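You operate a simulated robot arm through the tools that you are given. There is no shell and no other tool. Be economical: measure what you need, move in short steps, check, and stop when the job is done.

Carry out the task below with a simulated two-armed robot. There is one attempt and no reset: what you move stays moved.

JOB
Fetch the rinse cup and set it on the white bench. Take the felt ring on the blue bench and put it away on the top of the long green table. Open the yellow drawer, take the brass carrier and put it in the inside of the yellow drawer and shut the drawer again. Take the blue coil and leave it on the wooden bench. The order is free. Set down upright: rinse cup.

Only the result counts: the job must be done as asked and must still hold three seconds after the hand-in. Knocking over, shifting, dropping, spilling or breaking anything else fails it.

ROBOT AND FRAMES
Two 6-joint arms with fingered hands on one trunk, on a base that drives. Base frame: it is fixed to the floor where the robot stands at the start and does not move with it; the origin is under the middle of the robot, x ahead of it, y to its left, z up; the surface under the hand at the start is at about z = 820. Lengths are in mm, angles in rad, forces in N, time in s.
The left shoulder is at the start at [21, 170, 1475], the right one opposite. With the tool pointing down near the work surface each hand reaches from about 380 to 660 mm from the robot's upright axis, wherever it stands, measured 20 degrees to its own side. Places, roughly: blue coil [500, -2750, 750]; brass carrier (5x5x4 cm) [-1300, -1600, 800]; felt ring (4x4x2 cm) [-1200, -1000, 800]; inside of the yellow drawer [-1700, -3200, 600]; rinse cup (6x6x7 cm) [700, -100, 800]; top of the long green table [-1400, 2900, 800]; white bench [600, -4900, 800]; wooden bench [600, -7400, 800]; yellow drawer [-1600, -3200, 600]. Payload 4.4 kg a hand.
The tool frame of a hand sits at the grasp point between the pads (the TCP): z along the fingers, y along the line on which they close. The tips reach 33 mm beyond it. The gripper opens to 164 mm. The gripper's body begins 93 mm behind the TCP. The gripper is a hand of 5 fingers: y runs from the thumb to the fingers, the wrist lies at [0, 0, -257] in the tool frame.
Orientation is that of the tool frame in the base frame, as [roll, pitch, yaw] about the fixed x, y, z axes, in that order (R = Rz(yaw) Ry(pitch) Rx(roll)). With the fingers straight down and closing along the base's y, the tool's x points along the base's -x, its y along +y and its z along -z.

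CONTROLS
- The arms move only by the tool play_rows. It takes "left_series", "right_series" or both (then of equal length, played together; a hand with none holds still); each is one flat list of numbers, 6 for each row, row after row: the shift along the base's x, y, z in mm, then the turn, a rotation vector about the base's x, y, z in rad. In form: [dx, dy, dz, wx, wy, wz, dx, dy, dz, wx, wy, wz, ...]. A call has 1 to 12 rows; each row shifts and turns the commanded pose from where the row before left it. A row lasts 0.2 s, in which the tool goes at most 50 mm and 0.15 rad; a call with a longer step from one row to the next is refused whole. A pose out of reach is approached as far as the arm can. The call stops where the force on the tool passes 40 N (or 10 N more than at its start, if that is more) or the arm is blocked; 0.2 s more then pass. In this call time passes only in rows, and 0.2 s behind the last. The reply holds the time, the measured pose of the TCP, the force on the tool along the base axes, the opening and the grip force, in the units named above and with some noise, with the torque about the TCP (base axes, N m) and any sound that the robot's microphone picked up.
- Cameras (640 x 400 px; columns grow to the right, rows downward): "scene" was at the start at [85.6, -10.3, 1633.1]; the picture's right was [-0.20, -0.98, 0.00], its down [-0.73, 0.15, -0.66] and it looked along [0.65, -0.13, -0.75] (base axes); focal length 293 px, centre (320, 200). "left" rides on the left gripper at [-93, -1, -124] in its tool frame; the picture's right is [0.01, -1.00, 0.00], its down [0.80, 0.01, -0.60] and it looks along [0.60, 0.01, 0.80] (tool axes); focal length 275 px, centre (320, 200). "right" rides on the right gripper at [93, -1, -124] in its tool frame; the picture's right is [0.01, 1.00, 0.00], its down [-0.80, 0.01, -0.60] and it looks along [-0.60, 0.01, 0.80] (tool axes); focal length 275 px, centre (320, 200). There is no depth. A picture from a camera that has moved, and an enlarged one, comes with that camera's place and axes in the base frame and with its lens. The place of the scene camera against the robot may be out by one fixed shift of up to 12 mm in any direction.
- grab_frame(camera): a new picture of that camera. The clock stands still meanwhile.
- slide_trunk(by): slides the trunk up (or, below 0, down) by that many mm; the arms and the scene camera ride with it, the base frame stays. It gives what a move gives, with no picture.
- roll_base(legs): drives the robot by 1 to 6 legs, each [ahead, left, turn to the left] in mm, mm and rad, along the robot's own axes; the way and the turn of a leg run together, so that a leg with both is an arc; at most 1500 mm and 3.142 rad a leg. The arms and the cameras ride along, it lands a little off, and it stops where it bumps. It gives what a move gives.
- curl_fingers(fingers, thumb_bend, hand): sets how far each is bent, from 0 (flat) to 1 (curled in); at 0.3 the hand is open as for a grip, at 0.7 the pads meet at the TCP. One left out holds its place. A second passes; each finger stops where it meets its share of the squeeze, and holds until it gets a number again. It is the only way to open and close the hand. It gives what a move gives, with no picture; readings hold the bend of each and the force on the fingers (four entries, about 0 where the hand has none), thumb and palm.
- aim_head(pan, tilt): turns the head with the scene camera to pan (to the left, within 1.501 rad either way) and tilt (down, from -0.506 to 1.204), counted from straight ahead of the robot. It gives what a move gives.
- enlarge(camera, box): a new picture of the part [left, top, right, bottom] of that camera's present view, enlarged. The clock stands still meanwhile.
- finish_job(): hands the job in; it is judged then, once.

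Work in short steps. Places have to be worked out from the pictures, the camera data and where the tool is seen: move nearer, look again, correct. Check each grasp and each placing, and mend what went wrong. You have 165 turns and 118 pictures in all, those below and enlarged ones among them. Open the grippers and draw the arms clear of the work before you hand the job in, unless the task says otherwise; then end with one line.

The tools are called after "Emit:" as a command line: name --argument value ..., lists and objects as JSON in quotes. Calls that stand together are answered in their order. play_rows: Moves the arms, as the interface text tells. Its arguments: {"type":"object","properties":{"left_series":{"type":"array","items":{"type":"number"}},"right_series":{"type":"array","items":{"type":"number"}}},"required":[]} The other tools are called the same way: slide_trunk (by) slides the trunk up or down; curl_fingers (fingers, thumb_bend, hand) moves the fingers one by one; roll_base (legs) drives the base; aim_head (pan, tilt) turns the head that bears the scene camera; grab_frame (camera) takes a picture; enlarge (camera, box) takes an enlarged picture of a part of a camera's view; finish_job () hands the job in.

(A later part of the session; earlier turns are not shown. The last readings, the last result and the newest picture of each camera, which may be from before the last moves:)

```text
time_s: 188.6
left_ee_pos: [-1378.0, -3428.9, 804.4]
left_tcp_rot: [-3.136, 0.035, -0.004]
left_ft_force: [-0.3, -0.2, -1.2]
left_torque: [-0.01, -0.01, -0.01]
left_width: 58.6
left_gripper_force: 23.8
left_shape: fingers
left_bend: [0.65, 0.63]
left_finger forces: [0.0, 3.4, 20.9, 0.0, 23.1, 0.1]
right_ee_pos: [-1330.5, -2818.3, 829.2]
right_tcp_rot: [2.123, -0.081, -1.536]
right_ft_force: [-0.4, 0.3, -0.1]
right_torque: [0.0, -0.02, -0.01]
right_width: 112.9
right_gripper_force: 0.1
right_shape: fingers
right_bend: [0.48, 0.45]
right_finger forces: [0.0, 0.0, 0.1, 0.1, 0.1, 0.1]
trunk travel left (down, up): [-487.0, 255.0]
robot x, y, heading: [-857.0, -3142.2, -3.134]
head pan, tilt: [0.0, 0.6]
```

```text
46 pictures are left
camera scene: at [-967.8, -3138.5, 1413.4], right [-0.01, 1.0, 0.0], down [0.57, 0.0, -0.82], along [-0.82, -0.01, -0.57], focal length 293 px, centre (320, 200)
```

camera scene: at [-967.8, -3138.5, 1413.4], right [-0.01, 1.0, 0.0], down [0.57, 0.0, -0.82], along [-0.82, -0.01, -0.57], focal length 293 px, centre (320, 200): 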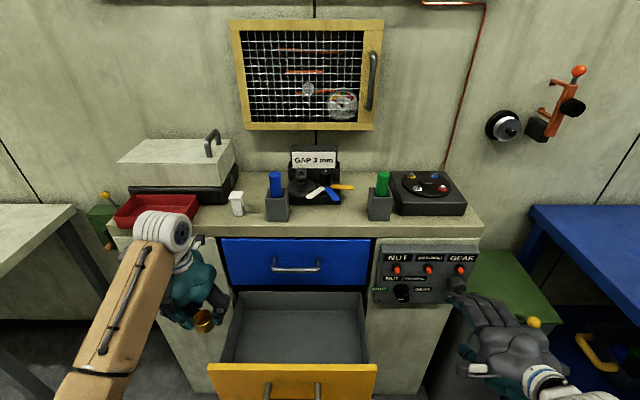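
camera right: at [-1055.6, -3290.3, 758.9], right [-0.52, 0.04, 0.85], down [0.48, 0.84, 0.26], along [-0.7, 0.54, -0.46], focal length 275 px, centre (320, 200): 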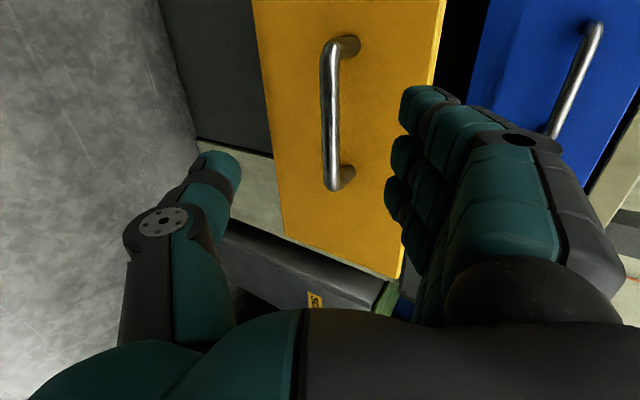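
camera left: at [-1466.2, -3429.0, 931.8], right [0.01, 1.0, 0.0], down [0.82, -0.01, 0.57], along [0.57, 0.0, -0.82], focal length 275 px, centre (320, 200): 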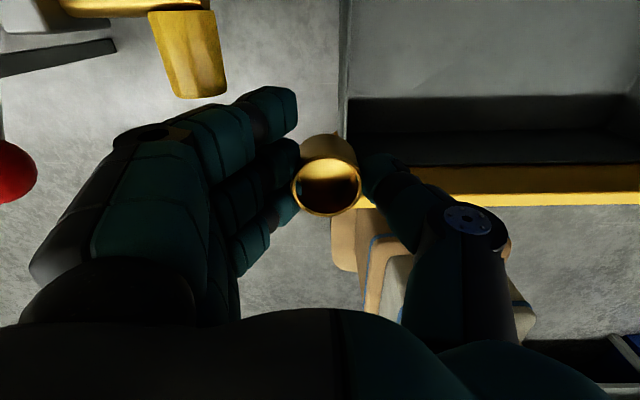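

I move the carrier over the drawer interior at about [-1428, -3290] and lower to z ≈ 715.

Emit:
play_rows --left_series '[-6, 17, 0, 0, 0, 0, -6, 17, 0, 0, 0, 0, -6, 17, 0, 0, 0, 0, -6, 17, 0, 0, 0, 0, -6, 17, 0, 0, 0, 0, -6, 17, 0, 0, 0, 0, -6, 17, -15, 0, 0, 0, -8, 20, -25, 0, 0, 0, 0, 0, -25, 0, 0, 0, 0, 0, -25, 0, 0, 0]'

Emit:
grab_frame --camera "left"

Emit:
grab_frame --camera "scene"

```text
time_s: 190.6
left_ee_pos: [-1424.7, -3288.2, 753.5]
left_tcp_rot: [-3.134, 0.044, -0.004]
left_ft_force: [25.7, -0.3, 10.6]
left_torque: [0.03, 4.68, 0.0]
left_width: 58.6
left_gripper_force: 23.7
left_shape: fingers
left_bend: [0.65, 0.63]
left_finger forces: [0.0, 3.7, 20.8, 0.1, 23.0, 0.0]
right_ee_pos: [-1327.8, -2817.3, 830.5]
right_tcp_rot: [2.12, -0.084, -1.534]
right_ft_force: [-1.0, 0.1, -0.8]
right_torque: [0.02, 0.01, 0.0]
right_width: 112.5
right_gripper_force: 0.0
right_shape: fingers
right_bend: [0.48, 0.45]
right_finger forces: [0.1, 0.1, 0.1, 0.0, 0.0, 0.1]
trunk travel left (down, up): [-487.0, 255.0]
robot x, y, heading: [-858.1, -3143.2, -3.134]
head pan, tilt: [0.0, 0.6]
stopped in row 9 (left hand): the force on the tool passed its limit at 101 N (the readings are from after the stop); the commanded pose is now the measured one
```

```text
45 pictures are left
camera left: at [-1512.2, -3288.1, 881.3], right [0.02, 1.0, 0.01], down [0.83, -0.02, 0.56], along [0.56, 0.0, -0.83], focal length 275 px, centre (320, 200)
```

left: 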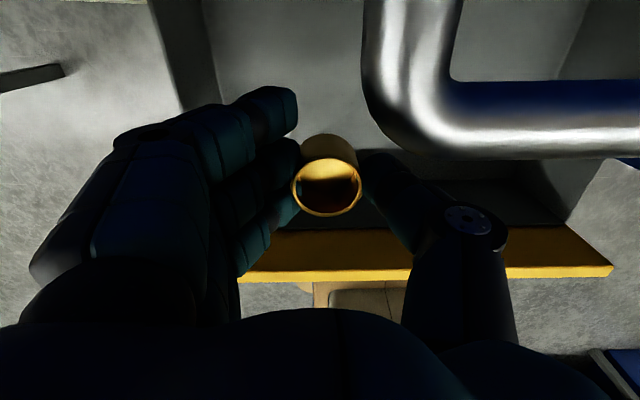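

```text
44 pictures are left
camera scene: at [-961.5, -3138.6, 1414.0], right [-0.01, 1.0, 0.0], down [0.56, 0.01, -0.83], along [-0.83, -0.01, -0.56], focal length 293 px, centre (320, 200)
```

scene: 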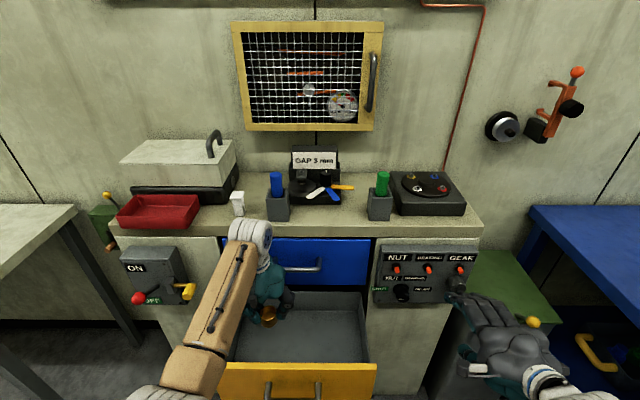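

The upper part of the hand touched the counter edge (force from ~170 mm above the TCP). I rise, move toward me a little and tilt the wrist back 0.3 rad so it clears the counter.

Emit:
play_rows --left_series '[8, 0, 8, 0, 0, 0, 10, 0, 10, 0, 0.1, 0, 0, 0, 0, 0, 0.1, 0, 0, 0, 0, 0, 0.1, 0]'

Emit:
grab_frame --camera "left"

```text
time_s: 191.6
left_ee_pos: [-1418.1, -3296.4, 775.8]
left_tcp_rot: [3.126, 0.359, -0.007]
left_ft_force: [0.4, -0.1, -1.8]
left_torque: [0.01, 0.01, -0.04]
left_width: 58.5
left_gripper_force: 23.7
left_shape: fingers
left_bend: [0.65, 0.63]
left_finger forces: [0.0, 4.0, 20.6, 0.0, 23.0, 0.1]
right_ee_pos: [-1329.6, -2818.2, 830.2]
right_tcp_rot: [2.12, -0.081, -1.536]
right_ft_force: [0.2, 0.7, -0.4]
right_torque: [0.01, -0.05, -0.02]
right_width: 112.6
right_gripper_force: 0.1
right_shape: fingers
right_bend: [0.48, 0.45]
right_finger forces: [0.0, 0.1, 0.1, 0.0, 0.0, 0.0]
trunk travel left (down, up): [-487.0, 255.0]
robot x, y, heading: [-858.5, -3149.4, -3.133]
head pan, tilt: [0.0, 0.6]
```

```text
43 pictures are left
camera left: at [-1461.4, -3295.0, 924.3], right [0.01, 1.0, -0.02], down [0.96, -0.01, 0.28], along [0.28, -0.02, -0.96], focal length 275 px, centre (320, 200)
```

left: 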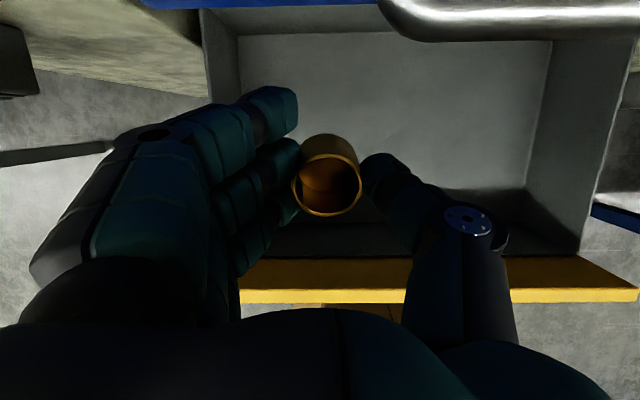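

Good view of the drawer floor. I shift +40 mm in y for wall clearance and lower toward the floor.

Emit:
play_rows --left_series '[-3, 20, 0, 0, 0, 0, -3, 20, -10, 0, 0, 0, 0, 0, -25, 0, 0, 0, 0, 0, -25, 0, 0, 0, 0, 0, -20, 0, 0, 0, 0, 0, -15, 0, 0, 0]'

Emit:
grab_frame --camera "left"

```text
time_s: 193.2
left_ee_pos: [-1436.2, -3299.1, 683.2]
left_tcp_rot: [3.067, 0.373, -0.016]
left_ft_force: [0.3, -0.6, 0.1]
left_torque: [-0.03, -0.03, 0.03]
left_width: 58.8
left_gripper_force: 23.6
left_shape: fingers
left_bend: [0.65, 0.63]
left_finger forces: [0.1, 4.3, 20.4, 0.0, 22.8, 0.1]
right_ee_pos: [-1328.2, -2819.3, 829.4]
right_tcp_rot: [2.122, -0.083, -1.536]
right_ft_force: [0.4, -0.9, -0.2]
right_torque: [0.0, 0.01, -0.02]
right_width: 112.9
right_gripper_force: 0.1
right_shape: fingers
right_bend: [0.48, 0.45]
right_finger forces: [0.0, 0.1, 0.0, 0.0, 0.1, 0.0]
trunk travel left (down, up): [-487.0, 255.0]
robot x, y, heading: [-856.7, -3142.1, -3.129]
head pan, tilt: [0.0, 0.6]
stopped in row 6 (left hand): the arm was blocked; the commanded pose is now the measured one
```

```text
42 pictures are left
camera left: at [-1477.6, -3288.6, 831.1], right [0.0, 1.0, -0.07], down [0.96, 0.02, 0.27], along [0.27, -0.07, -0.96], focal length 275 px, centre (320, 200)
```

left: 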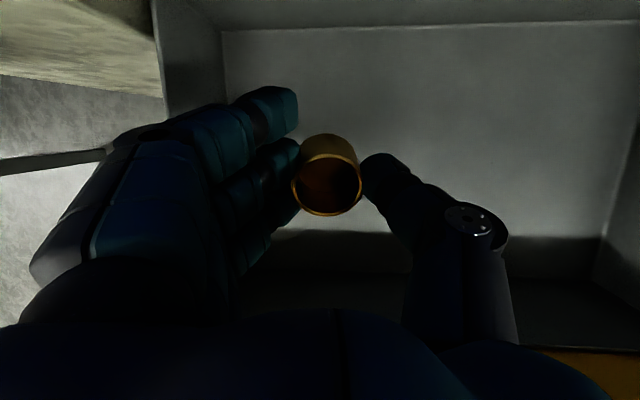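

The arm reports blocked with no tool force; I check with the scene camera whether a link is touching something.

Emit:
grab_frame --camera "scene"

```text
41 pictures are left
camera scene: at [-966.4, -3138.7, 1413.5], right [-0.01, 1.0, 0.0], down [0.57, 0.01, -0.82], along [-0.82, -0.01, -0.57], focal length 293 px, centre (320, 200)
```

scene: 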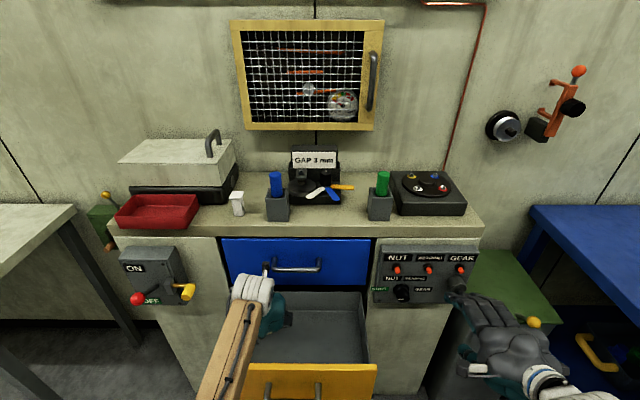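

No visible contact. I lower with the trunk by 18 mm instead.

Emit:
slide_trunk --by -18

Emit:
grab_frame --camera "left"

```text
time_s: 193.8
left_ee_pos: [-1435.5, -3299.6, 665.1]
left_tcp_rot: [3.067, 0.374, -0.016]
left_ft_force: [0.7, -0.1, -0.2]
left_torque: [0.0, 0.02, 0.0]
left_width: 58.7
left_gripper_force: 23.3
left_shape: fingers
left_bend: [0.65, 0.63]
left_finger forces: [0.0, 4.3, 20.4, 0.0, 22.8, 0.1]
right_ee_pos: [-1329.7, -2819.3, 811.1]
right_tcp_rot: [2.12, -0.081, -1.536]
right_ft_force: [-0.3, 0.0, 0.3]
right_torque: [-0.03, 0.0, 0.01]
right_width: 112.6
right_gripper_force: 0.0
right_shape: fingers
right_bend: [0.48, 0.45]
right_finger forces: [0.0, 0.0, 0.0, 0.0, 0.1, 0.1]
trunk travel left (down, up): [-469.0, 273.0]
robot x, y, heading: [-859.9, -3140.3, -3.134]
head pan, tilt: [0.0, 0.6]
```

```text
40 pictures are left
camera left: at [-1477.0, -3288.6, 813.0], right [0.0, 1.0, -0.07], down [0.96, 0.02, 0.27], along [0.27, -0.07, -0.96], focal length 275 px, centre (320, 200)
```

left: 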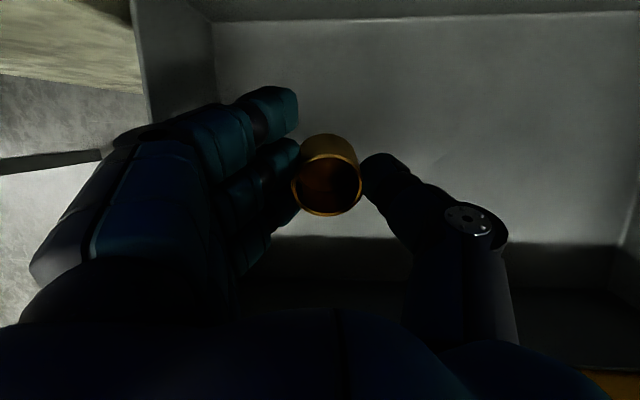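

Still free; lower 12 mm more.

Emit:
slide_trunk --by -12

```text
time_s: 194.4
left_ee_pos: [-1435.6, -3299.7, 652.9]
left_tcp_rot: [3.067, 0.372, -0.015]
left_ft_force: [0.1, -0.1, -0.9]
left_torque: [0.03, 0.03, -0.02]
left_width: 58.3
left_gripper_force: 24.1
left_shape: fingers
left_bend: [0.65, 0.63]
left_finger forces: [0.1, 4.4, 20.4, 0.0, 22.8, 0.1]
right_ee_pos: [-1327.2, -2818.9, 799.7]
right_tcp_rot: [2.121, -0.082, -1.536]
right_ft_force: [-0.6, 0.3, 0.3]
right_torque: [-0.01, -0.01, 0.01]
right_width: 113.0
right_gripper_force: 0.1
right_shape: fingers
right_bend: [0.48, 0.45]
right_finger forces: [0.0, 0.1, 0.1, 0.0, 0.1, 0.0]
trunk travel left (down, up): [-457.0, 285.0]
robot x, y, heading: [-857.2, -3143.5, -3.131]
head pan, tilt: [0.0, 0.6]
```

Emit:
slide_trunk --by -10

Emit:
grab_frame --camera "left"

```text
time_s: 195.0
left_ee_pos: [-1436.9, -3299.4, 642.9]
left_tcp_rot: [3.066, 0.374, -0.018]
left_ft_force: [0.0, 0.8, -1.5]
left_torque: [0.01, -0.02, 0.0]
left_width: 58.5
left_gripper_force: 23.5
left_shape: fingers
left_bend: [0.65, 0.63]
left_finger forces: [0.0, 4.3, 20.4, 0.0, 22.9, 0.0]
right_ee_pos: [-1327.6, -2819.6, 789.9]
right_tcp_rot: [2.12, -0.081, -1.536]
right_ft_force: [1.2, 0.6, 1.6]
right_torque: [0.08, 0.11, -0.09]
right_width: 113.5
right_gripper_force: 0.6
right_shape: fingers
right_bend: [0.48, 0.45]
right_finger forces: [0.0, 0.0, 0.0, 2.1, 0.0, 0.1]
trunk travel left (down, up): [-447.0, 295.0]
robot x, y, heading: [-858.2, -3142.9, -3.132]
head pan, tilt: [0.0, 0.6]
```

```text
39 pictures are left
camera left: at [-1477.2, -3288.5, 791.2], right [0.0, 1.0, -0.07], down [0.96, 0.02, 0.27], along [0.27, -0.07, -0.96], focal length 275 px, centre (320, 200)
```

left: 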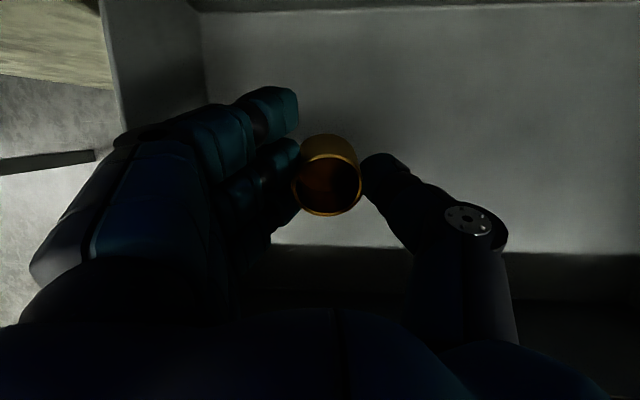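

The right hand's outer finger is just touching something (likely the GEAR lever); I pull that hand back and up while the left stays.

Emit:
play_rows --right_series '[6, 0, 12, 0, 0, 0, 15, 0, 20, 0, 0, 0, 15, 0, 25, 0, 0, 0, 10, 0, 25, 0, 0, 0]'

Emit:
slide_trunk --by -10

```text
time_s: 196.0
left_ee_pos: [-1437.4, -3298.6, 643.4]
left_tcp_rot: [3.066, 0.374, -0.016]
left_ft_force: [0.4, -0.5, -1.1]
left_torque: [0.05, 0.01, 0.04]
left_width: 58.3
left_gripper_force: 24.1
left_shape: fingers
left_bend: [0.65, 0.63]
left_finger forces: [0.0, 4.2, 20.4, 0.1, 22.8, 0.0]
right_ee_pos: [-1283.0, -2818.8, 872.2]
right_tcp_rot: [2.12, -0.082, -1.536]
right_ft_force: [0.1, -0.2, 0.2]
right_torque: [0.0, 0.0, 0.03]
right_width: 113.3
right_gripper_force: 0.0
right_shape: fingers
right_bend: [0.48, 0.45]
right_finger forces: [0.1, 0.1, 0.1, 0.1, 0.0, 0.0]
trunk travel left (down, up): [-447.0, 295.0]
robot x, y, heading: [-854.9, -3141.6, -3.133]
head pan, tilt: [0.0, 0.6]
```

```text
time_s: 196.6
left_ee_pos: [-1436.0, -3298.8, 633.4]
left_tcp_rot: [3.066, 0.374, -0.016]
left_ft_force: [0.4, 0.3, -1.2]
left_torque: [0.02, 0.02, 0.0]
left_width: 58.5
left_gripper_force: 23.8
left_shape: fingers
left_bend: [0.65, 0.63]
left_finger forces: [0.1, 4.3, 20.4, 0.0, 22.8, 0.1]
right_ee_pos: [-1282.2, -2818.5, 861.4]
right_tcp_rot: [2.12, -0.082, -1.537]
right_ft_force: [-0.3, -0.1, 0.5]
right_torque: [-0.01, 0.01, 0.02]
right_width: 113.6
right_gripper_force: 0.0
right_shape: fingers
right_bend: [0.48, 0.45]
right_finger forces: [0.0, 0.0, 0.1, 0.1, 0.0, 0.0]
trunk travel left (down, up): [-437.0, 305.0]
robot x, y, heading: [-854.9, -3140.1, -3.131]
head pan, tilt: [0.0, 0.6]
```

No contact yet; continue lowering in 10 mm steps.

Emit:
slide_trunk --by -10

Emit:
slide_trunk --by -8

```text
time_s: 197.2
left_ee_pos: [-1435.5, -3299.5, 623.3]
left_tcp_rot: [3.066, 0.375, -0.015]
left_ft_force: [-0.2, -0.7, -0.3]
left_torque: [0.01, 0.01, 0.02]
left_width: 58.4
left_gripper_force: 23.3
left_shape: fingers
left_bend: [0.65, 0.63]
left_finger forces: [0.0, 4.4, 20.2, 0.0, 22.8, 0.1]
right_ee_pos: [-1283.4, -2819.2, 851.2]
right_tcp_rot: [2.119, -0.083, -1.534]
right_ft_force: [0.6, -0.2, 0.2]
right_torque: [0.01, -0.05, -0.02]
right_width: 113.5
right_gripper_force: 0.1
right_shape: fingers
right_bend: [0.48, 0.45]
right_finger forces: [0.0, 0.0, 0.0, 0.0, 0.0, 0.0]
trunk travel left (down, up): [-427.0, 315.0]
robot x, y, heading: [-858.7, -3140.1, -3.135]
head pan, tilt: [0.0, 0.6]
```

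```text
time_s: 197.7
left_ee_pos: [-1435.9, -3298.5, 615.1]
left_tcp_rot: [3.065, 0.373, -0.015]
left_ft_force: [0.3, -0.8, -0.6]
left_torque: [0.03, -0.02, -0.02]
left_width: 58.4
left_gripper_force: 23.3
left_shape: fingers
left_bend: [0.65, 0.63]
left_finger forces: [0.0, 4.2, 20.2, 0.0, 22.8, 0.0]
right_ee_pos: [-1283.0, -2818.5, 843.5]
right_tcp_rot: [2.12, -0.081, -1.535]
right_ft_force: [-0.3, 0.4, 0.3]
right_torque: [-0.01, -0.03, 0.01]
right_width: 113.4
right_gripper_force: 0.1
right_shape: fingers
right_bend: [0.48, 0.45]
right_finger forces: [0.1, 0.1, 0.1, 0.1, 0.0, 0.0]
trunk travel left (down, up): [-419.0, 323.0]
robot x, y, heading: [-855.0, -3142.4, -3.131]
head pan, tilt: [0.0, 0.6]
```

Emit:
grab_frame --camera "left"

Emit:
slide_trunk --by -8

```text
38 pictures are left
camera left: at [-1477.1, -3288.6, 762.8], right [0.0, 1.0, -0.07], down [0.96, 0.02, 0.27], along [0.27, -0.07, -0.96], focal length 275 px, centre (320, 200)
```

left: 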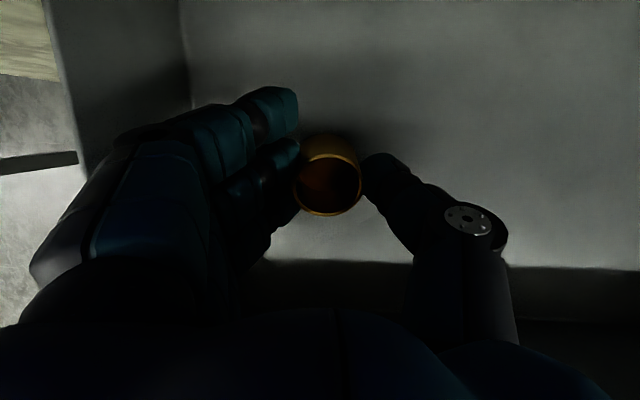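

```text
time_s: 198.3
left_ee_pos: [-1436.2, -3298.0, 607.1]
left_tcp_rot: [3.068, 0.375, -0.015]
left_ft_force: [0.6, -1.6, 5.0]
left_torque: [-0.05, -0.09, 0.0]
left_width: 58.3
left_gripper_force: 25.4
left_shape: fingers
left_bend: [0.65, 0.63]
left_finger forces: [0.0, 5.8, 21.3, 0.1, 23.3, 0.0]
right_ee_pos: [-1282.3, -2818.6, 835.7]
right_tcp_rot: [2.12, -0.083, -1.537]
right_ft_force: [0.1, 0.7, 0.2]
right_torque: [-0.01, 0.0, 0.02]
right_width: 113.3
right_gripper_force: 0.1
right_shape: fingers
right_bend: [0.48, 0.45]
right_finger forces: [0.1, 0.0, 0.0, 0.1, 0.0, 0.0]
trunk travel left (down, up): [-411.0, 331.0]
robot x, y, heading: [-859.1, -3142.0, -3.133]
head pan, tilt: [0.0, 0.6]
```

The carrier touches the drawer floor (5 N). I open the left hand.

Emit:
curl_fingers --hand "left" --fingers 0.56 --thumb_bend 0.5

Emit:
grab_frame --camera "left"

```text
time_s: 199.3
left_ee_pos: [-1437.6, -3298.1, 607.3]
left_tcp_rot: [3.067, 0.375, -0.017]
left_ft_force: [-0.1, 0.4, -0.1]
left_torque: [-0.03, -0.01, 0.0]
left_width: 87.0
left_gripper_force: 0.5
left_shape: fingers
left_bend: [0.56, 0.5]
left_finger forces: [0.1, 0.1, 0.0, 0.1, 0.0, 0.1]
right_ee_pos: [-1282.8, -2818.4, 834.9]
right_tcp_rot: [2.12, -0.084, -1.536]
right_ft_force: [-0.6, 0.4, -0.5]
right_torque: [-0.02, 0.0, 0.03]
right_width: 113.3
right_gripper_force: 0.1
right_shape: fingers
right_bend: [0.48, 0.45]
right_finger forces: [0.0, 0.1, 0.0, 0.0, 0.1, 0.0]
trunk travel left (down, up): [-411.0, 331.0]
robot x, y, heading: [-861.9, -3142.5, -3.132]
head pan, tilt: [0.0, 0.6]
```

```text
37 pictures are left
camera left: at [-1477.7, -3288.1, 755.5], right [0.0, 1.0, -0.07], down [0.96, 0.02, 0.27], along [0.27, -0.07, -0.96], focal length 275 px, centre (320, 200)
```

left: 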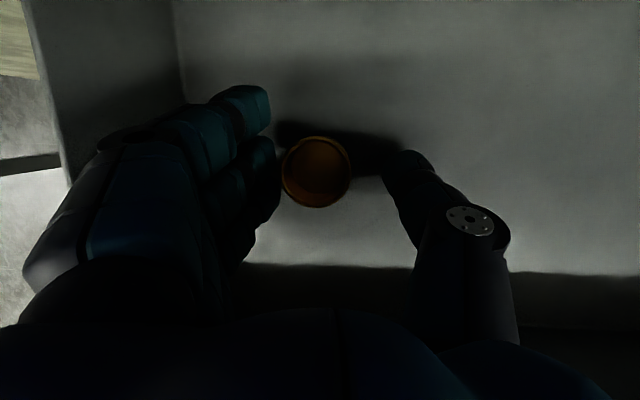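

The carrier is released on the drawer floor. I lift straight up with the trunk.

Emit:
slide_trunk --by 190

Emit:
grab_frame --camera "left"

```text
time_s: 201.4
left_ee_pos: [-1436.5, -3297.9, 795.5]
left_tcp_rot: [3.066, 0.373, -0.017]
left_ft_force: [0.1, 0.1, 0.8]
left_torque: [0.01, 0.03, 0.02]
left_width: 87.0
left_gripper_force: 0.0
left_shape: fingers
left_bend: [0.56, 0.5]
left_finger forces: [0.0, 0.0, 0.0, 0.0, 0.0, 0.0]
right_ee_pos: [-1282.1, -2818.1, 1025.5]
right_tcp_rot: [2.122, -0.083, -1.536]
right_ft_force: [-0.4, 0.1, -0.1]
right_torque: [0.0, 0.02, 0.01]
right_width: 113.3
right_gripper_force: 0.1
right_shape: fingers
right_bend: [0.48, 0.45]
right_finger forces: [0.0, 0.0, 0.0, 0.1, 0.0, 0.0]
trunk travel left (down, up): [-601.0, 141.0]
robot x, y, heading: [-858.2, -3145.2, -3.134]
head pan, tilt: [0.0, 0.6]
```

```text
36 pictures are left
camera left: at [-1477.3, -3288.0, 944.6], right [0.0, 1.0, -0.07], down [0.96, 0.02, 0.27], along [0.27, -0.07, -0.96], focal length 275 px, centre (320, 200)
```

left: 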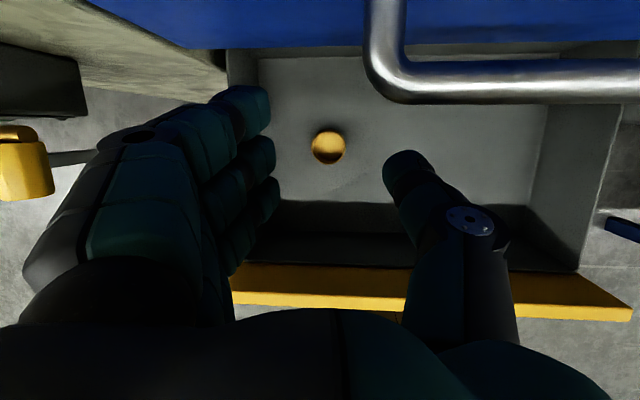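

The carrier lies in the drawer. I back off, strafe left so the right hand faces the drawer front again, and lower the trunk.

Emit:
roll_base --legs '[[-300, 0, 0], [0, 240, 0]]'

Emit:
slide_trunk --by -200

Emit:
play_rows --right_series '[-20, -15, -16, 0, 0, 0, -20, -15, -16, 0, 0, 0, -20, -15, -16, 0, 0, 0, -20, -15, -16, 0, 0, 0, -20, -15, -16, 0, 0, 0, -20, -15, -16, 0, 0, 0, -20, -15, -16, 0, 0, 0, -20, -15, -16, 0, 0, 0, -20, -15, -16, 0, 0, 0, 0, -10, -16, 0, 0, 0]'

Emit:
grab_frame --camera "scene"

```text
time_s: 204.8
left_ee_pos: [-1132.7, -3540.3, 796.6]
left_tcp_rot: [3.067, 0.372, -0.009]
left_ft_force: [0.1, -1.1, 0.3]
left_torque: [0.01, -0.01, -0.01]
left_width: 87.2
left_gripper_force: 0.0
left_shape: fingers
left_bend: [0.56, 0.5]
left_finger forces: [0.0, 0.1, 0.1, 0.0, 0.0, 0.1]
right_ee_pos: [-981.5, -3058.9, 1025.4]
right_tcp_rot: [2.122, -0.08, -1.528]
right_ft_force: [0.0, -0.8, 0.4]
right_torque: [0.06, 0.02, -0.02]
right_width: 113.2
right_gripper_force: 0.0
right_shape: fingers
right_bend: [0.48, 0.45]
right_finger forces: [0.0, 0.0, 0.0, 0.0, 0.1, 0.0]
trunk travel left (down, up): [-601.0, 141.0]
robot x, y, heading: [-555.6, -3380.6, -3.129]
head pan, tilt: [0.0, 0.6]
```

```text
time_s: 207.0
left_ee_pos: [-1132.2, -3540.1, 597.1]
left_tcp_rot: [3.066, 0.374, -0.01]
left_ft_force: [0.2, 0.0, -0.4]
left_torque: [0.0, 0.0, -0.01]
left_width: 87.4
left_gripper_force: 0.1
left_shape: fingers
left_bend: [0.56, 0.5]
left_finger forces: [0.0, 0.0, 0.1, 0.0, 0.0, 0.1]
right_ee_pos: [-980.8, -3057.8, 825.9]
right_tcp_rot: [2.121, -0.081, -1.528]
right_ft_force: [-0.3, 0.4, -0.1]
right_torque: [0.0, -0.02, 0.0]
right_width: 113.2
right_gripper_force: 0.0
right_shape: fingers
right_bend: [0.48, 0.45]
right_finger forces: [0.0, 0.0, 0.0, 0.0, 0.1, 0.1]
trunk travel left (down, up): [-401.0, 341.0]
robot x, y, heading: [-556.8, -3380.6, -3.124]
head pan, tilt: [0.0, 0.6]
```

```text
time_s: 209.2
left_ee_pos: [-1132.2, -3540.3, 596.7]
left_tcp_rot: [3.067, 0.373, -0.011]
left_ft_force: [-0.3, 0.1, -0.5]
left_torque: [0.02, -0.02, -0.01]
left_width: 87.4
left_gripper_force: 0.0
left_shape: fingers
left_bend: [0.56, 0.5]
left_finger forces: [0.0, 0.0, 0.0, 0.0, 0.0, 0.0]
right_ee_pos: [-1160.4, -3203.0, 666.6]
right_tcp_rot: [2.12, -0.08, -1.528]
right_ft_force: [0.4, -0.2, 0.2]
right_torque: [0.02, -0.01, 0.0]
right_width: 113.3
right_gripper_force: 0.0
right_shape: fingers
right_bend: [0.48, 0.45]
right_finger forces: [0.0, 0.0, 0.0, 0.0, 0.0, 0.0]
trunk travel left (down, up): [-401.0, 341.0]
robot x, y, heading: [-554.6, -3382.1, -3.13]
head pan, tilt: [0.0, 0.6]
```

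```text
35 pictures are left
camera scene: at [-673.7, -3377.3, 1327.0], right [-0.01, 1.0, 0.0], down [0.57, 0.01, -0.82], along [-0.82, -0.01, -0.57], focal length 293 px, centre (320, 200)
```

scene: 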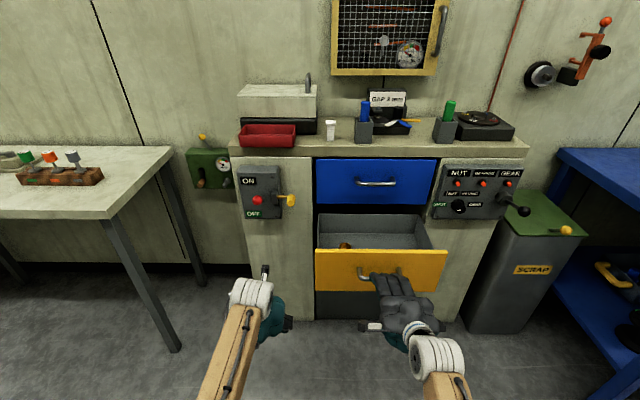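

Before pushing I tuck the left hand back and align the right hand with the bar (bar between thumb and fingers).

Emit:
play_rows --left_series '[15, -10, 0, 0, 0, 0, 20, -10, 0, 0, 0, 0, 20, -10, 0, 0, 0, 0, 20, -10, 0, 0, 0, 0, 20, -10, 0, 0, 0, 0]' --right_series '[-10, 0, -3, 0, 0, 0, -10, 0, -3, 0, 0, 0, -10, 0, -3, 0, 0, 0, -10, 0, -2, 0, 0, 0, -10, 0, 0, 0, 0, 0]'

Emit:
curl_fingers --hand "right" --fingers 0.52 --thumb_bend 0.5

Emit:
grab_frame --camera "right"

```text
time_s: 210.4
left_ee_pos: [-1035.6, -3590.0, 596.1]
left_tcp_rot: [3.068, 0.374, -0.012]
left_ft_force: [0.1, 0.4, -0.4]
left_torque: [-0.02, 0.0, -0.01]
left_width: 87.4
left_gripper_force: 0.2
left_shape: fingers
left_bend: [0.56, 0.5]
left_finger forces: [0.0, 0.0, 0.1, 0.0, 0.0, 0.0]
right_ee_pos: [-1210.1, -3203.6, 653.7]
right_tcp_rot: [2.122, -0.082, -1.531]
right_ft_force: [0.4, 0.1, -0.4]
right_torque: [-0.01, 0.0, -0.02]
right_width: 113.1
right_gripper_force: 0.0
right_shape: fingers
right_bend: [0.48, 0.45]
right_finger forces: [0.1, 0.0, 0.0, 0.1, 0.0, 0.0]
trunk travel left (down, up): [-401.0, 341.0]
robot x, y, heading: [-553.0, -3382.5, -3.126]
head pan, tilt: [0.0, 0.6]
```

```text
time_s: 211.4
left_ee_pos: [-1035.5, -3589.7, 595.7]
left_tcp_rot: [3.068, 0.372, -0.012]
left_ft_force: [-0.3, -0.2, 0.3]
left_torque: [0.01, 0.01, 0.05]
left_width: 87.6
left_gripper_force: 0.1
left_shape: fingers
left_bend: [0.56, 0.5]
left_finger forces: [0.0, 0.0, 0.0, 0.0, 0.1, 0.0]
right_ee_pos: [-1211.0, -3204.6, 654.6]
right_tcp_rot: [2.12, -0.08, -1.53]
right_ft_force: [-0.5, 0.0, -0.5]
right_torque: [0.0, 0.03, 0.03]
right_width: 97.0
right_gripper_force: 0.1
right_shape: fingers
right_bend: [0.52, 0.5]
right_finger forces: [0.1, 0.1, 0.0, 0.0, 0.1, 0.0]
trunk travel left (down, up): [-401.0, 341.0]
robot x, y, heading: [-556.0, -3383.4, -3.128]
head pan, tilt: [0.0, 0.6]
```

```text
34 pictures are left
camera right: at [-1101.5, -3287.5, 726.3], right [-0.52, 0.04, 0.85], down [0.47, 0.84, 0.26], along [-0.71, 0.54, -0.46], focal length 275 px, centre (320, 200)
```

right: 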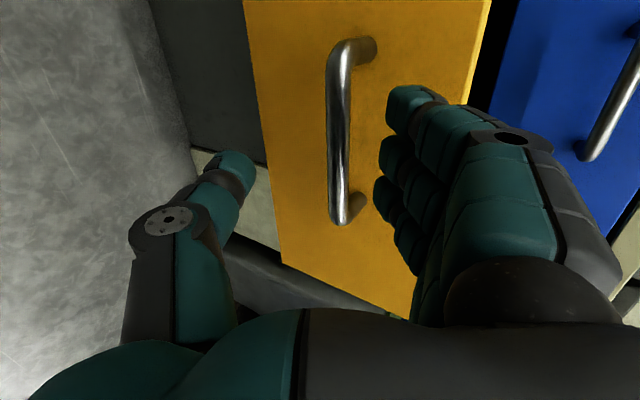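

Aligned. I drive forward 235 mm, pushing the drawer with the fingertips.

Emit:
roll_base --legs '[[235, 0, 0]]'

Emit:
grab_frame --camera "scene"

```text
time_s: 213.1
left_ee_pos: [-1270.0, -3591.7, 597.3]
left_tcp_rot: [3.067, 0.374, -0.01]
left_ft_force: [0.5, -0.7, 0.7]
left_torque: [0.03, -0.02, 0.01]
left_width: 87.4
left_gripper_force: 0.1
left_shape: fingers
left_bend: [0.56, 0.5]
left_finger forces: [0.0, 0.0, 0.0, 0.0, 0.0, 0.0]
right_ee_pos: [-1443.5, -3206.8, 653.4]
right_tcp_rot: [2.123, -0.082, -1.53]
right_ft_force: [-0.8, 0.4, -0.1]
right_torque: [0.01, 0.01, 0.01]
right_width: 96.6
right_gripper_force: 0.1
right_shape: fingers
right_bend: [0.52, 0.5]
right_finger forces: [0.0, 0.1, 0.0, 0.0, 0.0, 0.0]
trunk travel left (down, up): [-401.0, 341.0]
robot x, y, heading: [-785.1, -3385.7, -3.125]
head pan, tilt: [0.0, 0.6]
```

```text
33 pictures are left
camera scene: at [-908.0, -3380.5, 1327.0], right [-0.01, 1.0, 0.0], down [0.57, 0.01, -0.82], along [-0.82, -0.01, -0.57], focal length 293 px, centre (320, 200)
```

scene: 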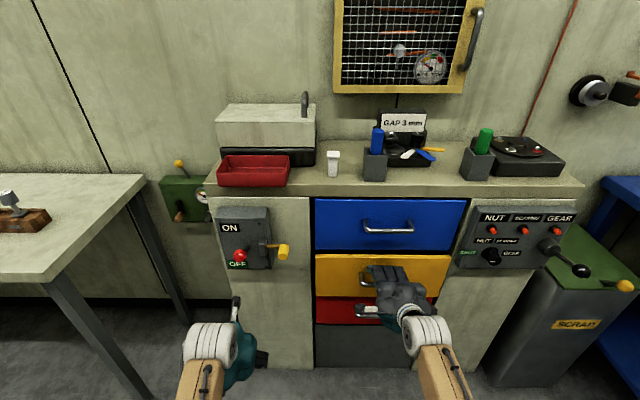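

Nearly shut. I push the last bit with the arm until the force builds up.

Emit:
play_rows --right_series '[-8, 0, 0, 0, 0, 0, -8, 0, 0, 0, 0, 0, -8, 0, 0, 0, 0, 0, -8, 0, 0, 0, 0, 0, -8, 0, 0, 0, 0, 0, -8, 0, 0, 0, 0, 0]'

Emit:
enlarge --camera "scene" --box '[290, 180, 490, 320]'

```text
time_s: 214.2
left_ee_pos: [-1268.3, -3592.2, 596.5]
left_tcp_rot: [3.068, 0.373, -0.012]
left_ft_force: [0.3, 0.3, 0.7]
left_torque: [0.04, 0.0, -0.01]
left_width: 87.4
left_gripper_force: 0.1
left_shape: fingers
left_bend: [0.56, 0.5]
left_finger forces: [0.1, 0.0, 0.0, 0.0, 0.0, 0.0]
right_ee_pos: [-1470.5, -3206.4, 652.4]
right_tcp_rot: [2.121, -0.083, -1.534]
right_ft_force: [26.1, -2.7, 8.0]
right_torque: [0.4, 0.95, -1.2]
right_width: 92.9
right_gripper_force: 13.3
right_shape: fingers
right_bend: [0.54, 0.5]
right_finger forces: [0.0, 0.0, 0.1, 26.4, 0.0, 0.1]
trunk travel left (down, up): [-401.0, 341.0]
robot x, y, heading: [-787.6, -3385.3, -3.126]
head pan, tilt: [0.0, 0.6]
stopped in row 5 (right hand): the force on the tool passed its limit at 53 N (the readings are from after the stop); the commanded pose is now the measured one
```

```text
2.86 times, centred on (390, 250) of scene
camera zoom: at [-903.4, -3380.9, 1327.4], right [-0.01, 1.0, 0.0], down [0.56, 0.01, -0.83], along [-0.83, -0.01, -0.56], focal length 837 px, centre (120, 57)
```

zoom: 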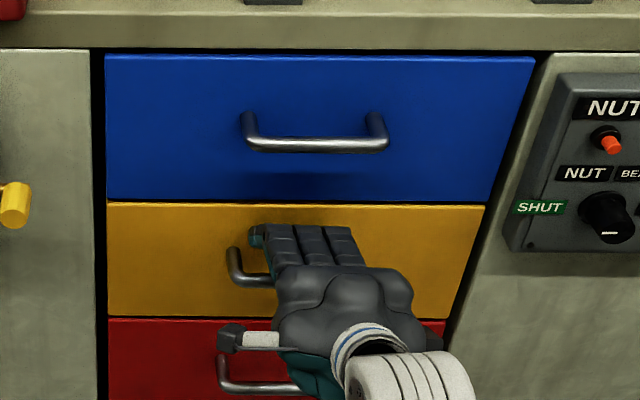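

The drawer is shut flush. I open the fingers slightly and withdraw along the approach path, then back away.

Emit:
curl_fingers --hand "right" --fingers 0.48 --thumb_bend 0.45

Emit:
play_rows --right_series '[10, 0, 4, 0, 0, 0, 15, 0, 5, 0, 0, 0, 20, 0, 8, 0, 0, 0, 20, 0, 8, 0, 0, 0, 20, 0, 8, 0, 0, 0, 20, 0, 8, 0, 0, 0]'

Emit:
roll_base --legs '[[-430, 0, 0]]'

Emit:
slide_trunk --by 331

Emit:
grab_frame --camera "scene"

```text
time_s: 214.5
left_ee_pos: [-1267.6, -3591.6, 597.4]
left_tcp_rot: [3.068, 0.376, -0.012]
left_ft_force: [0.2, -0.2, 1.0]
left_torque: [0.03, 0.03, 0.02]
left_width: 87.6
left_gripper_force: 0.0
left_shape: fingers
left_bend: [0.56, 0.5]
left_finger forces: [0.0, 0.0, 0.0, 0.0, 0.0, 0.1]
right_ee_pos: [-1466.5, -3207.8, 647.8]
right_tcp_rot: [2.135, -0.089, -1.536]
right_ft_force: [33.2, -4.9, 5.5]
right_torque: [0.37, 1.08, -1.26]
right_width: 107.6
right_gripper_force: 16.5
right_shape: fingers
right_bend: [0.51, 0.45]
right_finger forces: [0.0, 0.0, 0.0, 33.5, 0.0, 0.1]
trunk travel left (down, up): [-401.0, 341.0]
robot x, y, heading: [-789.3, -3385.5, -3.128]
head pan, tilt: [0.0, 0.6]
stopped (right hand): the force on the tool passed its limit at 43 N (the readings are from after the stop); the commanded pose is now the measured one
```

```text
time_s: 215.9
left_ee_pos: [-1269.6, -3593.5, 594.7]
left_tcp_rot: [3.067, 0.374, -0.012]
left_ft_force: [-0.1, 0.3, 0.6]
left_torque: [-0.01, 0.0, -0.03]
left_width: 87.3
left_gripper_force: 0.0
left_shape: fingers
left_bend: [0.56, 0.5]
left_finger forces: [0.0, 0.0, 0.1, 0.1, 0.0, 0.2]
right_ee_pos: [-1365.4, -3206.0, 690.5]
right_tcp_rot: [2.132, -0.084, -1.535]
right_ft_force: [-0.4, 0.1, -0.5]
right_torque: [-0.02, 0.0, 0.0]
right_width: 113.0
right_gripper_force: 0.0
right_shape: fingers
right_bend: [0.48, 0.45]
right_finger forces: [0.0, 0.0, 0.1, 0.0, 0.1, 0.0]
trunk travel left (down, up): [-401.0, 341.0]
robot x, y, heading: [-786.6, -3382.3, -3.129]
head pan, tilt: [0.0, 0.6]
```

```text
time_s: 218.5
left_ee_pos: [-835.3, -3583.7, 596.5]
left_tcp_rot: [3.069, 0.374, -0.018]
left_ft_force: [-0.6, 0.5, 0.1]
left_torque: [0.0, 0.01, -0.02]
left_width: 87.3
left_gripper_force: 0.0
left_shape: fingers
left_bend: [0.56, 0.5]
left_finger forces: [0.0, 0.0, 0.1, 0.0, 0.0, 0.1]
right_ee_pos: [-929.5, -3198.5, 691.8]
right_tcp_rot: [2.131, -0.085, -1.542]
right_ft_force: [0.7, 0.0, 0.4]
right_torque: [-0.01, 0.0, -0.03]
right_width: 112.6
right_gripper_force: 0.1
right_shape: fingers
right_bend: [0.48, 0.45]
right_finger forces: [0.0, 0.1, 0.0, 0.0, 0.1, 0.1]
trunk travel left (down, up): [-401.0, 341.0]
robot x, y, heading: [-350.5, -3382.6, -3.135]
head pan, tilt: [0.0, 0.6]
```

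```text
time_s: 221.8
left_ee_pos: [-836.1, -3584.2, 927.2]
left_tcp_rot: [3.066, 0.374, -0.018]
left_ft_force: [0.4, 0.5, -0.1]
left_torque: [0.0, -0.01, 0.01]
left_width: 87.4
left_gripper_force: 0.1
left_shape: fingers
left_bend: [0.56, 0.5]
left_finger forces: [0.0, 0.0, 0.1, 0.0, 0.0, 0.1]
right_ee_pos: [-930.3, -3196.8, 1022.1]
right_tcp_rot: [2.13, -0.085, -1.542]
right_ft_force: [0.3, -0.4, 0.3]
right_torque: [0.01, 0.0, -0.02]
right_width: 112.6
right_gripper_force: 0.1
right_shape: fingers
right_bend: [0.48, 0.45]
right_finger forces: [0.0, 0.0, 0.1, 0.0, 0.1, 0.0]
trunk travel left (down, up): [-732.0, 10.0]
robot x, y, heading: [-352.0, -3381.0, -3.131]
head pan, tilt: [0.0, 0.6]
```

```text
31 pictures are left
camera scene: at [-451.4, -3375.4, 1658.7], right [-0.01, 1.0, 0.0], down [0.57, 0.0, -0.82], along [-0.82, -0.01, -0.57], focal length 293 px, centre (320, 200)
```

scene: 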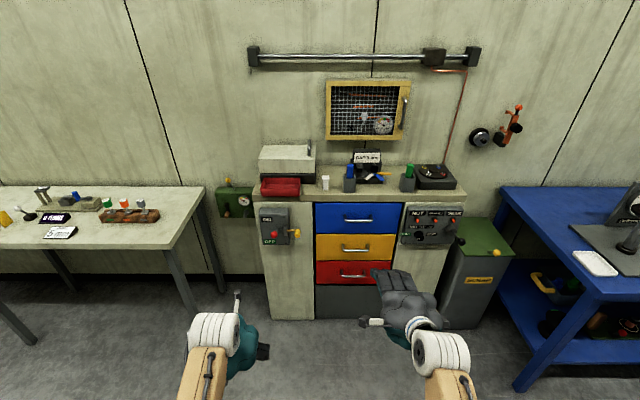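

The drawer is closed with everything in place. I restore the left hand to vertical and strafe to the felt ring's position on the blue bench.

Emit:
play_rows --left_series '[0, 10, 15, 0.035, -0.125, 0, 0, 10, 15, 0.035, -0.125, 0, 0, 10, 15, 0, -0.125, 0, 0, 0, 15, 0, 0, 0]'

Emit:
roll_base --legs '[[0, -1300, 0], [0, -1300, -0.01]]'

Emit:
aim_head --pan 0.1 --tilt 0.6

Emit:
grab_frame --camera "scene"

```text
time_s: 222.8
left_ee_pos: [-834.7, -3555.5, 987.8]
left_tcp_rot: [-3.139, -0.003, 0.001]
left_ft_force: [-0.8, 0.2, 0.4]
left_torque: [0.04, 0.01, 0.0]
left_width: 87.2
left_gripper_force: 0.1
left_shape: fingers
left_bend: [0.56, 0.5]
left_finger forces: [0.0, 0.0, 0.1, 0.0, 0.0, 0.0]
right_ee_pos: [-928.6, -3197.9, 1022.5]
right_tcp_rot: [2.128, -0.086, -1.54]
right_ft_force: [0.0, -0.2, -0.5]
right_torque: [-0.02, 0.02, 0.01]
right_width: 112.8
right_gripper_force: 0.0
right_shape: fingers
right_bend: [0.48, 0.45]
right_finger forces: [0.1, 0.1, 0.0, 0.0, 0.1, 0.0]
trunk travel left (down, up): [-732.0, 10.0]
robot x, y, heading: [-353.9, -3378.8, -3.135]
head pan, tilt: [0.0, 0.6]
```

```text
time_s: 235.4
left_ee_pos: [-822.1, -932.7, 985.8]
left_tcp_rot: [3.14, 0.0, -0.043]
left_ft_force: [-0.4, 0.1, 0.2]
left_torque: [-0.06, -0.02, 0.03]
left_width: 87.2
left_gripper_force: 0.1
left_shape: fingers
left_bend: [0.56, 0.5]
left_finger forces: [0.1, 0.0, 0.0, 0.0, 0.0, 0.0]
right_ee_pos: [-901.7, -571.2, 1021.6]
right_tcp_rot: [2.13, -0.085, -1.584]
right_ft_force: [-0.1, -0.5, 0.4]
right_torque: [-0.01, 0.03, -0.01]
right_width: 113.0
right_gripper_force: 0.0
right_shape: fingers
right_bend: [0.48, 0.45]
right_finger forces: [0.1, 0.0, 0.0, 0.0, 0.0, 0.0]
trunk travel left (down, up): [-732.0, 10.0]
robot x, y, heading: [-327.6, -777.7, 3.105]
head pan, tilt: [0.0, 0.6]
```

```text
time_s: 236.1
left_ee_pos: [-821.9, -932.6, 986.9]
left_tcp_rot: [3.141, 0.0, -0.043]
left_ft_force: [0.5, -0.2, 0.7]
left_torque: [0.02, 0.03, -0.02]
left_width: 87.4
left_gripper_force: 0.1
left_shape: fingers
left_bend: [0.56, 0.5]
left_finger forces: [0.0, 0.1, 0.0, 0.1, 0.1, 0.1]
right_ee_pos: [-901.1, -571.8, 1022.7]
right_tcp_rot: [2.132, -0.085, -1.584]
right_ft_force: [-0.5, 0.2, 0.7]
right_torque: [-0.01, -0.01, 0.04]
right_width: 112.6
right_gripper_force: 0.1
right_shape: fingers
right_bend: [0.48, 0.45]
right_finger forces: [0.0, 0.1, 0.0, 0.0, 0.0, 0.0]
trunk travel left (down, up): [-732.0, 10.0]
robot x, y, heading: [-329.8, -777.9, 3.106]
head pan, tilt: [0.099, 0.6]
```

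```text
30 pictures are left
camera scene: at [-430.0, -778.2, 1658.8], right [-0.06, 1.0, 0.0], down [0.56, 0.04, -0.82], along [-0.82, -0.05, -0.57], focal length 293 px, centre (320, 200)
```

scene: 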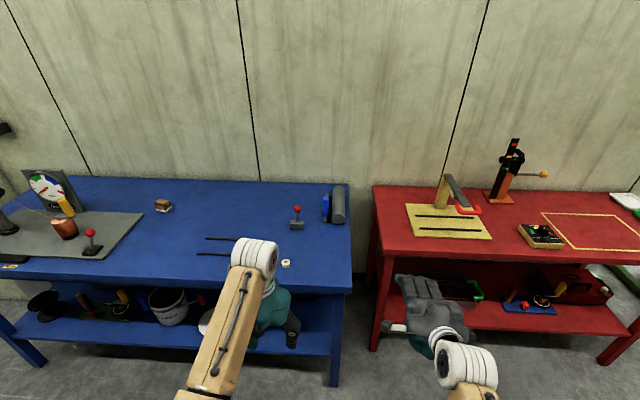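

The ring is at about [-1200, -956]. I drive ahead so it lies under the left hand.

Emit:
roll_base --legs '[[372, 0, 0.036]]'

Emit:
grab_frame --camera "left"

```text
time_s: 238.5
left_ee_pos: [-1184.9, -941.2, 986.6]
left_tcp_rot: [3.141, -0.002, -0.01]
left_ft_force: [-0.3, 0.1, -0.2]
left_torque: [0.0, -0.03, -0.02]
left_width: 87.4
left_gripper_force: 0.1
left_shape: fingers
left_bend: [0.56, 0.5]
left_finger forces: [0.0, 0.0, 0.1, 0.0, 0.0, 0.0]
right_ee_pos: [-1276.3, -582.8, 1020.5]
right_tcp_rot: [2.131, -0.084, -1.551]
right_ft_force: [-0.1, -1.0, 0.2]
right_torque: [0.01, 0.02, -0.01]
right_width: 112.7
right_gripper_force: 0.0
right_shape: fingers
right_bend: [0.48, 0.45]
right_finger forces: [0.0, 0.0, 0.1, 0.0, 0.1, 0.1]
trunk travel left (down, up): [-732.0, 10.0]
robot x, y, heading: [-697.3, -775.3, 3.139]
head pan, tilt: [0.099, 0.6]
```

```text
29 pictures are left
camera left: at [-1277.7, -939.5, 1109.8], right [0.02, 1.0, 0.0], down [0.8, -0.02, 0.6], along [0.6, -0.01, -0.8], focal length 275 px, centre (320, 200)
```

left: 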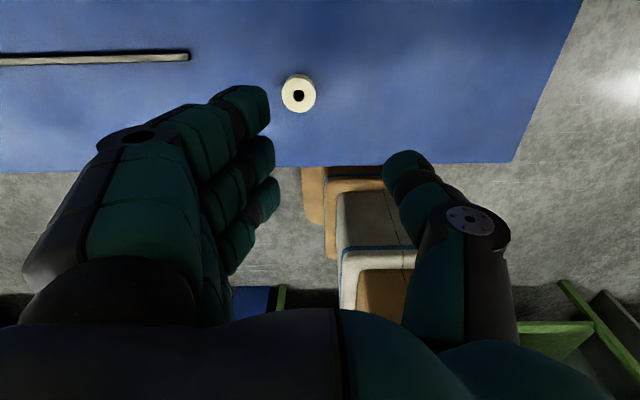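

Ring at [-1202, -960]. I move over it and descend until close to the bench.

Emit:
play_rows --left_series '[-9, -10, -20, 0, 0, 0, -8, -9, -25, 0, 0, 0, 0, 0, -25, 0, 0, 0, 0, 0, -25, 0, 0, 0, 0, 0, -15, 0, 0, 0, 0, 0, -7, 0, 0, 0]'

Emit:
grab_frame --camera "left"

```text
time_s: 239.9
left_ee_pos: [-1203.1, -961.0, 870.7]
left_tcp_rot: [-3.142, -0.001, -0.01]
left_ft_force: [-0.6, 0.6, -0.5]
left_torque: [0.0, -0.01, 0.03]
left_width: 87.4
left_gripper_force: 0.1
left_shape: fingers
left_bend: [0.56, 0.5]
left_finger forces: [0.0, 0.0, 0.0, 0.0, 0.0, 0.1]
right_ee_pos: [-1276.1, -582.6, 1021.4]
right_tcp_rot: [2.13, -0.087, -1.551]
right_ft_force: [0.4, -0.4, -0.6]
right_torque: [0.0, -0.02, -0.03]
right_width: 112.6
right_gripper_force: 0.1
right_shape: fingers
right_bend: [0.48, 0.45]
right_finger forces: [0.0, 0.0, 0.0, 0.1, 0.0, 0.1]
trunk travel left (down, up): [-732.0, 10.0]
robot x, y, heading: [-699.7, -771.5, 3.139]
head pan, tilt: [0.099, 0.6]
```

```text
28 pictures are left
camera left: at [-1294.2, -958.8, 993.1], right [0.02, 1.0, 0.0], down [0.8, -0.02, 0.6], along [0.6, -0.01, -0.8], focal length 275 px, centre (320, 200)
```

left: 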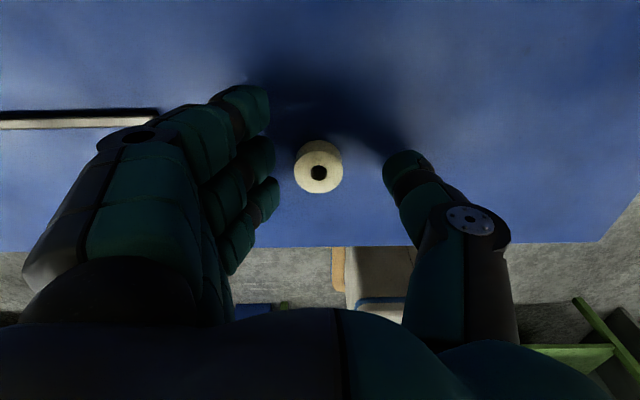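

Centred. I lower 5 mm more and close.

Emit:
play_rows --left_series '[0, 0, -5, 0, 0, 0]'

Emit:
curl_fingers --hand "left" --fingers 0.72 --thumb_bend 0.72

Emit:
grab_frame --camera "left"

```text
time_s: 240.3
left_ee_pos: [-1202.3, -960.9, 865.1]
left_tcp_rot: [3.141, -0.002, -0.01]
left_ft_force: [0.3, 0.2, 0.6]
left_torque: [0.01, 0.0, -0.01]
left_width: 87.2
left_gripper_force: 0.1
left_shape: fingers
left_bend: [0.56, 0.5]
left_finger forces: [0.0, 0.1, 0.1, 0.0, 0.1, 0.0]
right_ee_pos: [-1275.7, -582.7, 1021.2]
right_tcp_rot: [2.131, -0.086, -1.552]
right_ft_force: [-0.4, -1.4, -0.3]
right_torque: [0.02, -0.02, -0.03]
right_width: 112.7
right_gripper_force: 0.1
right_shape: fingers
right_bend: [0.48, 0.45]
right_finger forces: [0.0, 0.0, 0.0, 0.1, 0.1, 0.1]
trunk travel left (down, up): [-732.0, 10.0]
robot x, y, heading: [-696.0, -773.4, 3.141]
head pan, tilt: [0.099, 0.6]
```

```text
time_s: 241.3
left_ee_pos: [-1202.1, -959.6, 866.0]
left_tcp_rot: [-3.141, 0.001, -0.011]
left_ft_force: [0.1, -0.2, 15.0]
left_torque: [-0.21, -0.1, -0.02]
left_width: 43.6
left_gripper_force: 21.9
left_shape: fingers
left_bend: [0.71, 0.66]
left_finger forces: [0.1, 5.7, 19.5, 0.0, 19.1, 0.0]
right_ee_pos: [-1274.4, -583.3, 1022.3]
right_tcp_rot: [2.128, -0.087, -1.551]
right_ft_force: [-0.6, 0.3, -1.0]
right_torque: [0.01, 0.01, 0.0]
right_width: 112.5
right_gripper_force: 0.1
right_shape: fingers
right_bend: [0.48, 0.45]
right_finger forces: [0.0, 0.1, 0.1, 0.0, 0.0, 0.0]
trunk travel left (down, up): [-732.0, 10.0]
robot x, y, heading: [-699.1, -771.8, 3.135]
head pan, tilt: [0.099, 0.6]
```

```text
27 pictures are left
camera left: at [-1293.7, -958.5, 990.1], right [0.02, 1.0, 0.0], down [0.8, -0.02, 0.6], along [0.6, -0.01, -0.8], focal length 275 px, centre (320, 200)
```

left: 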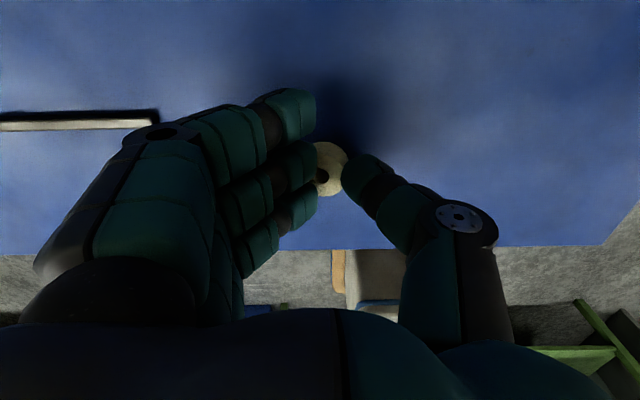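

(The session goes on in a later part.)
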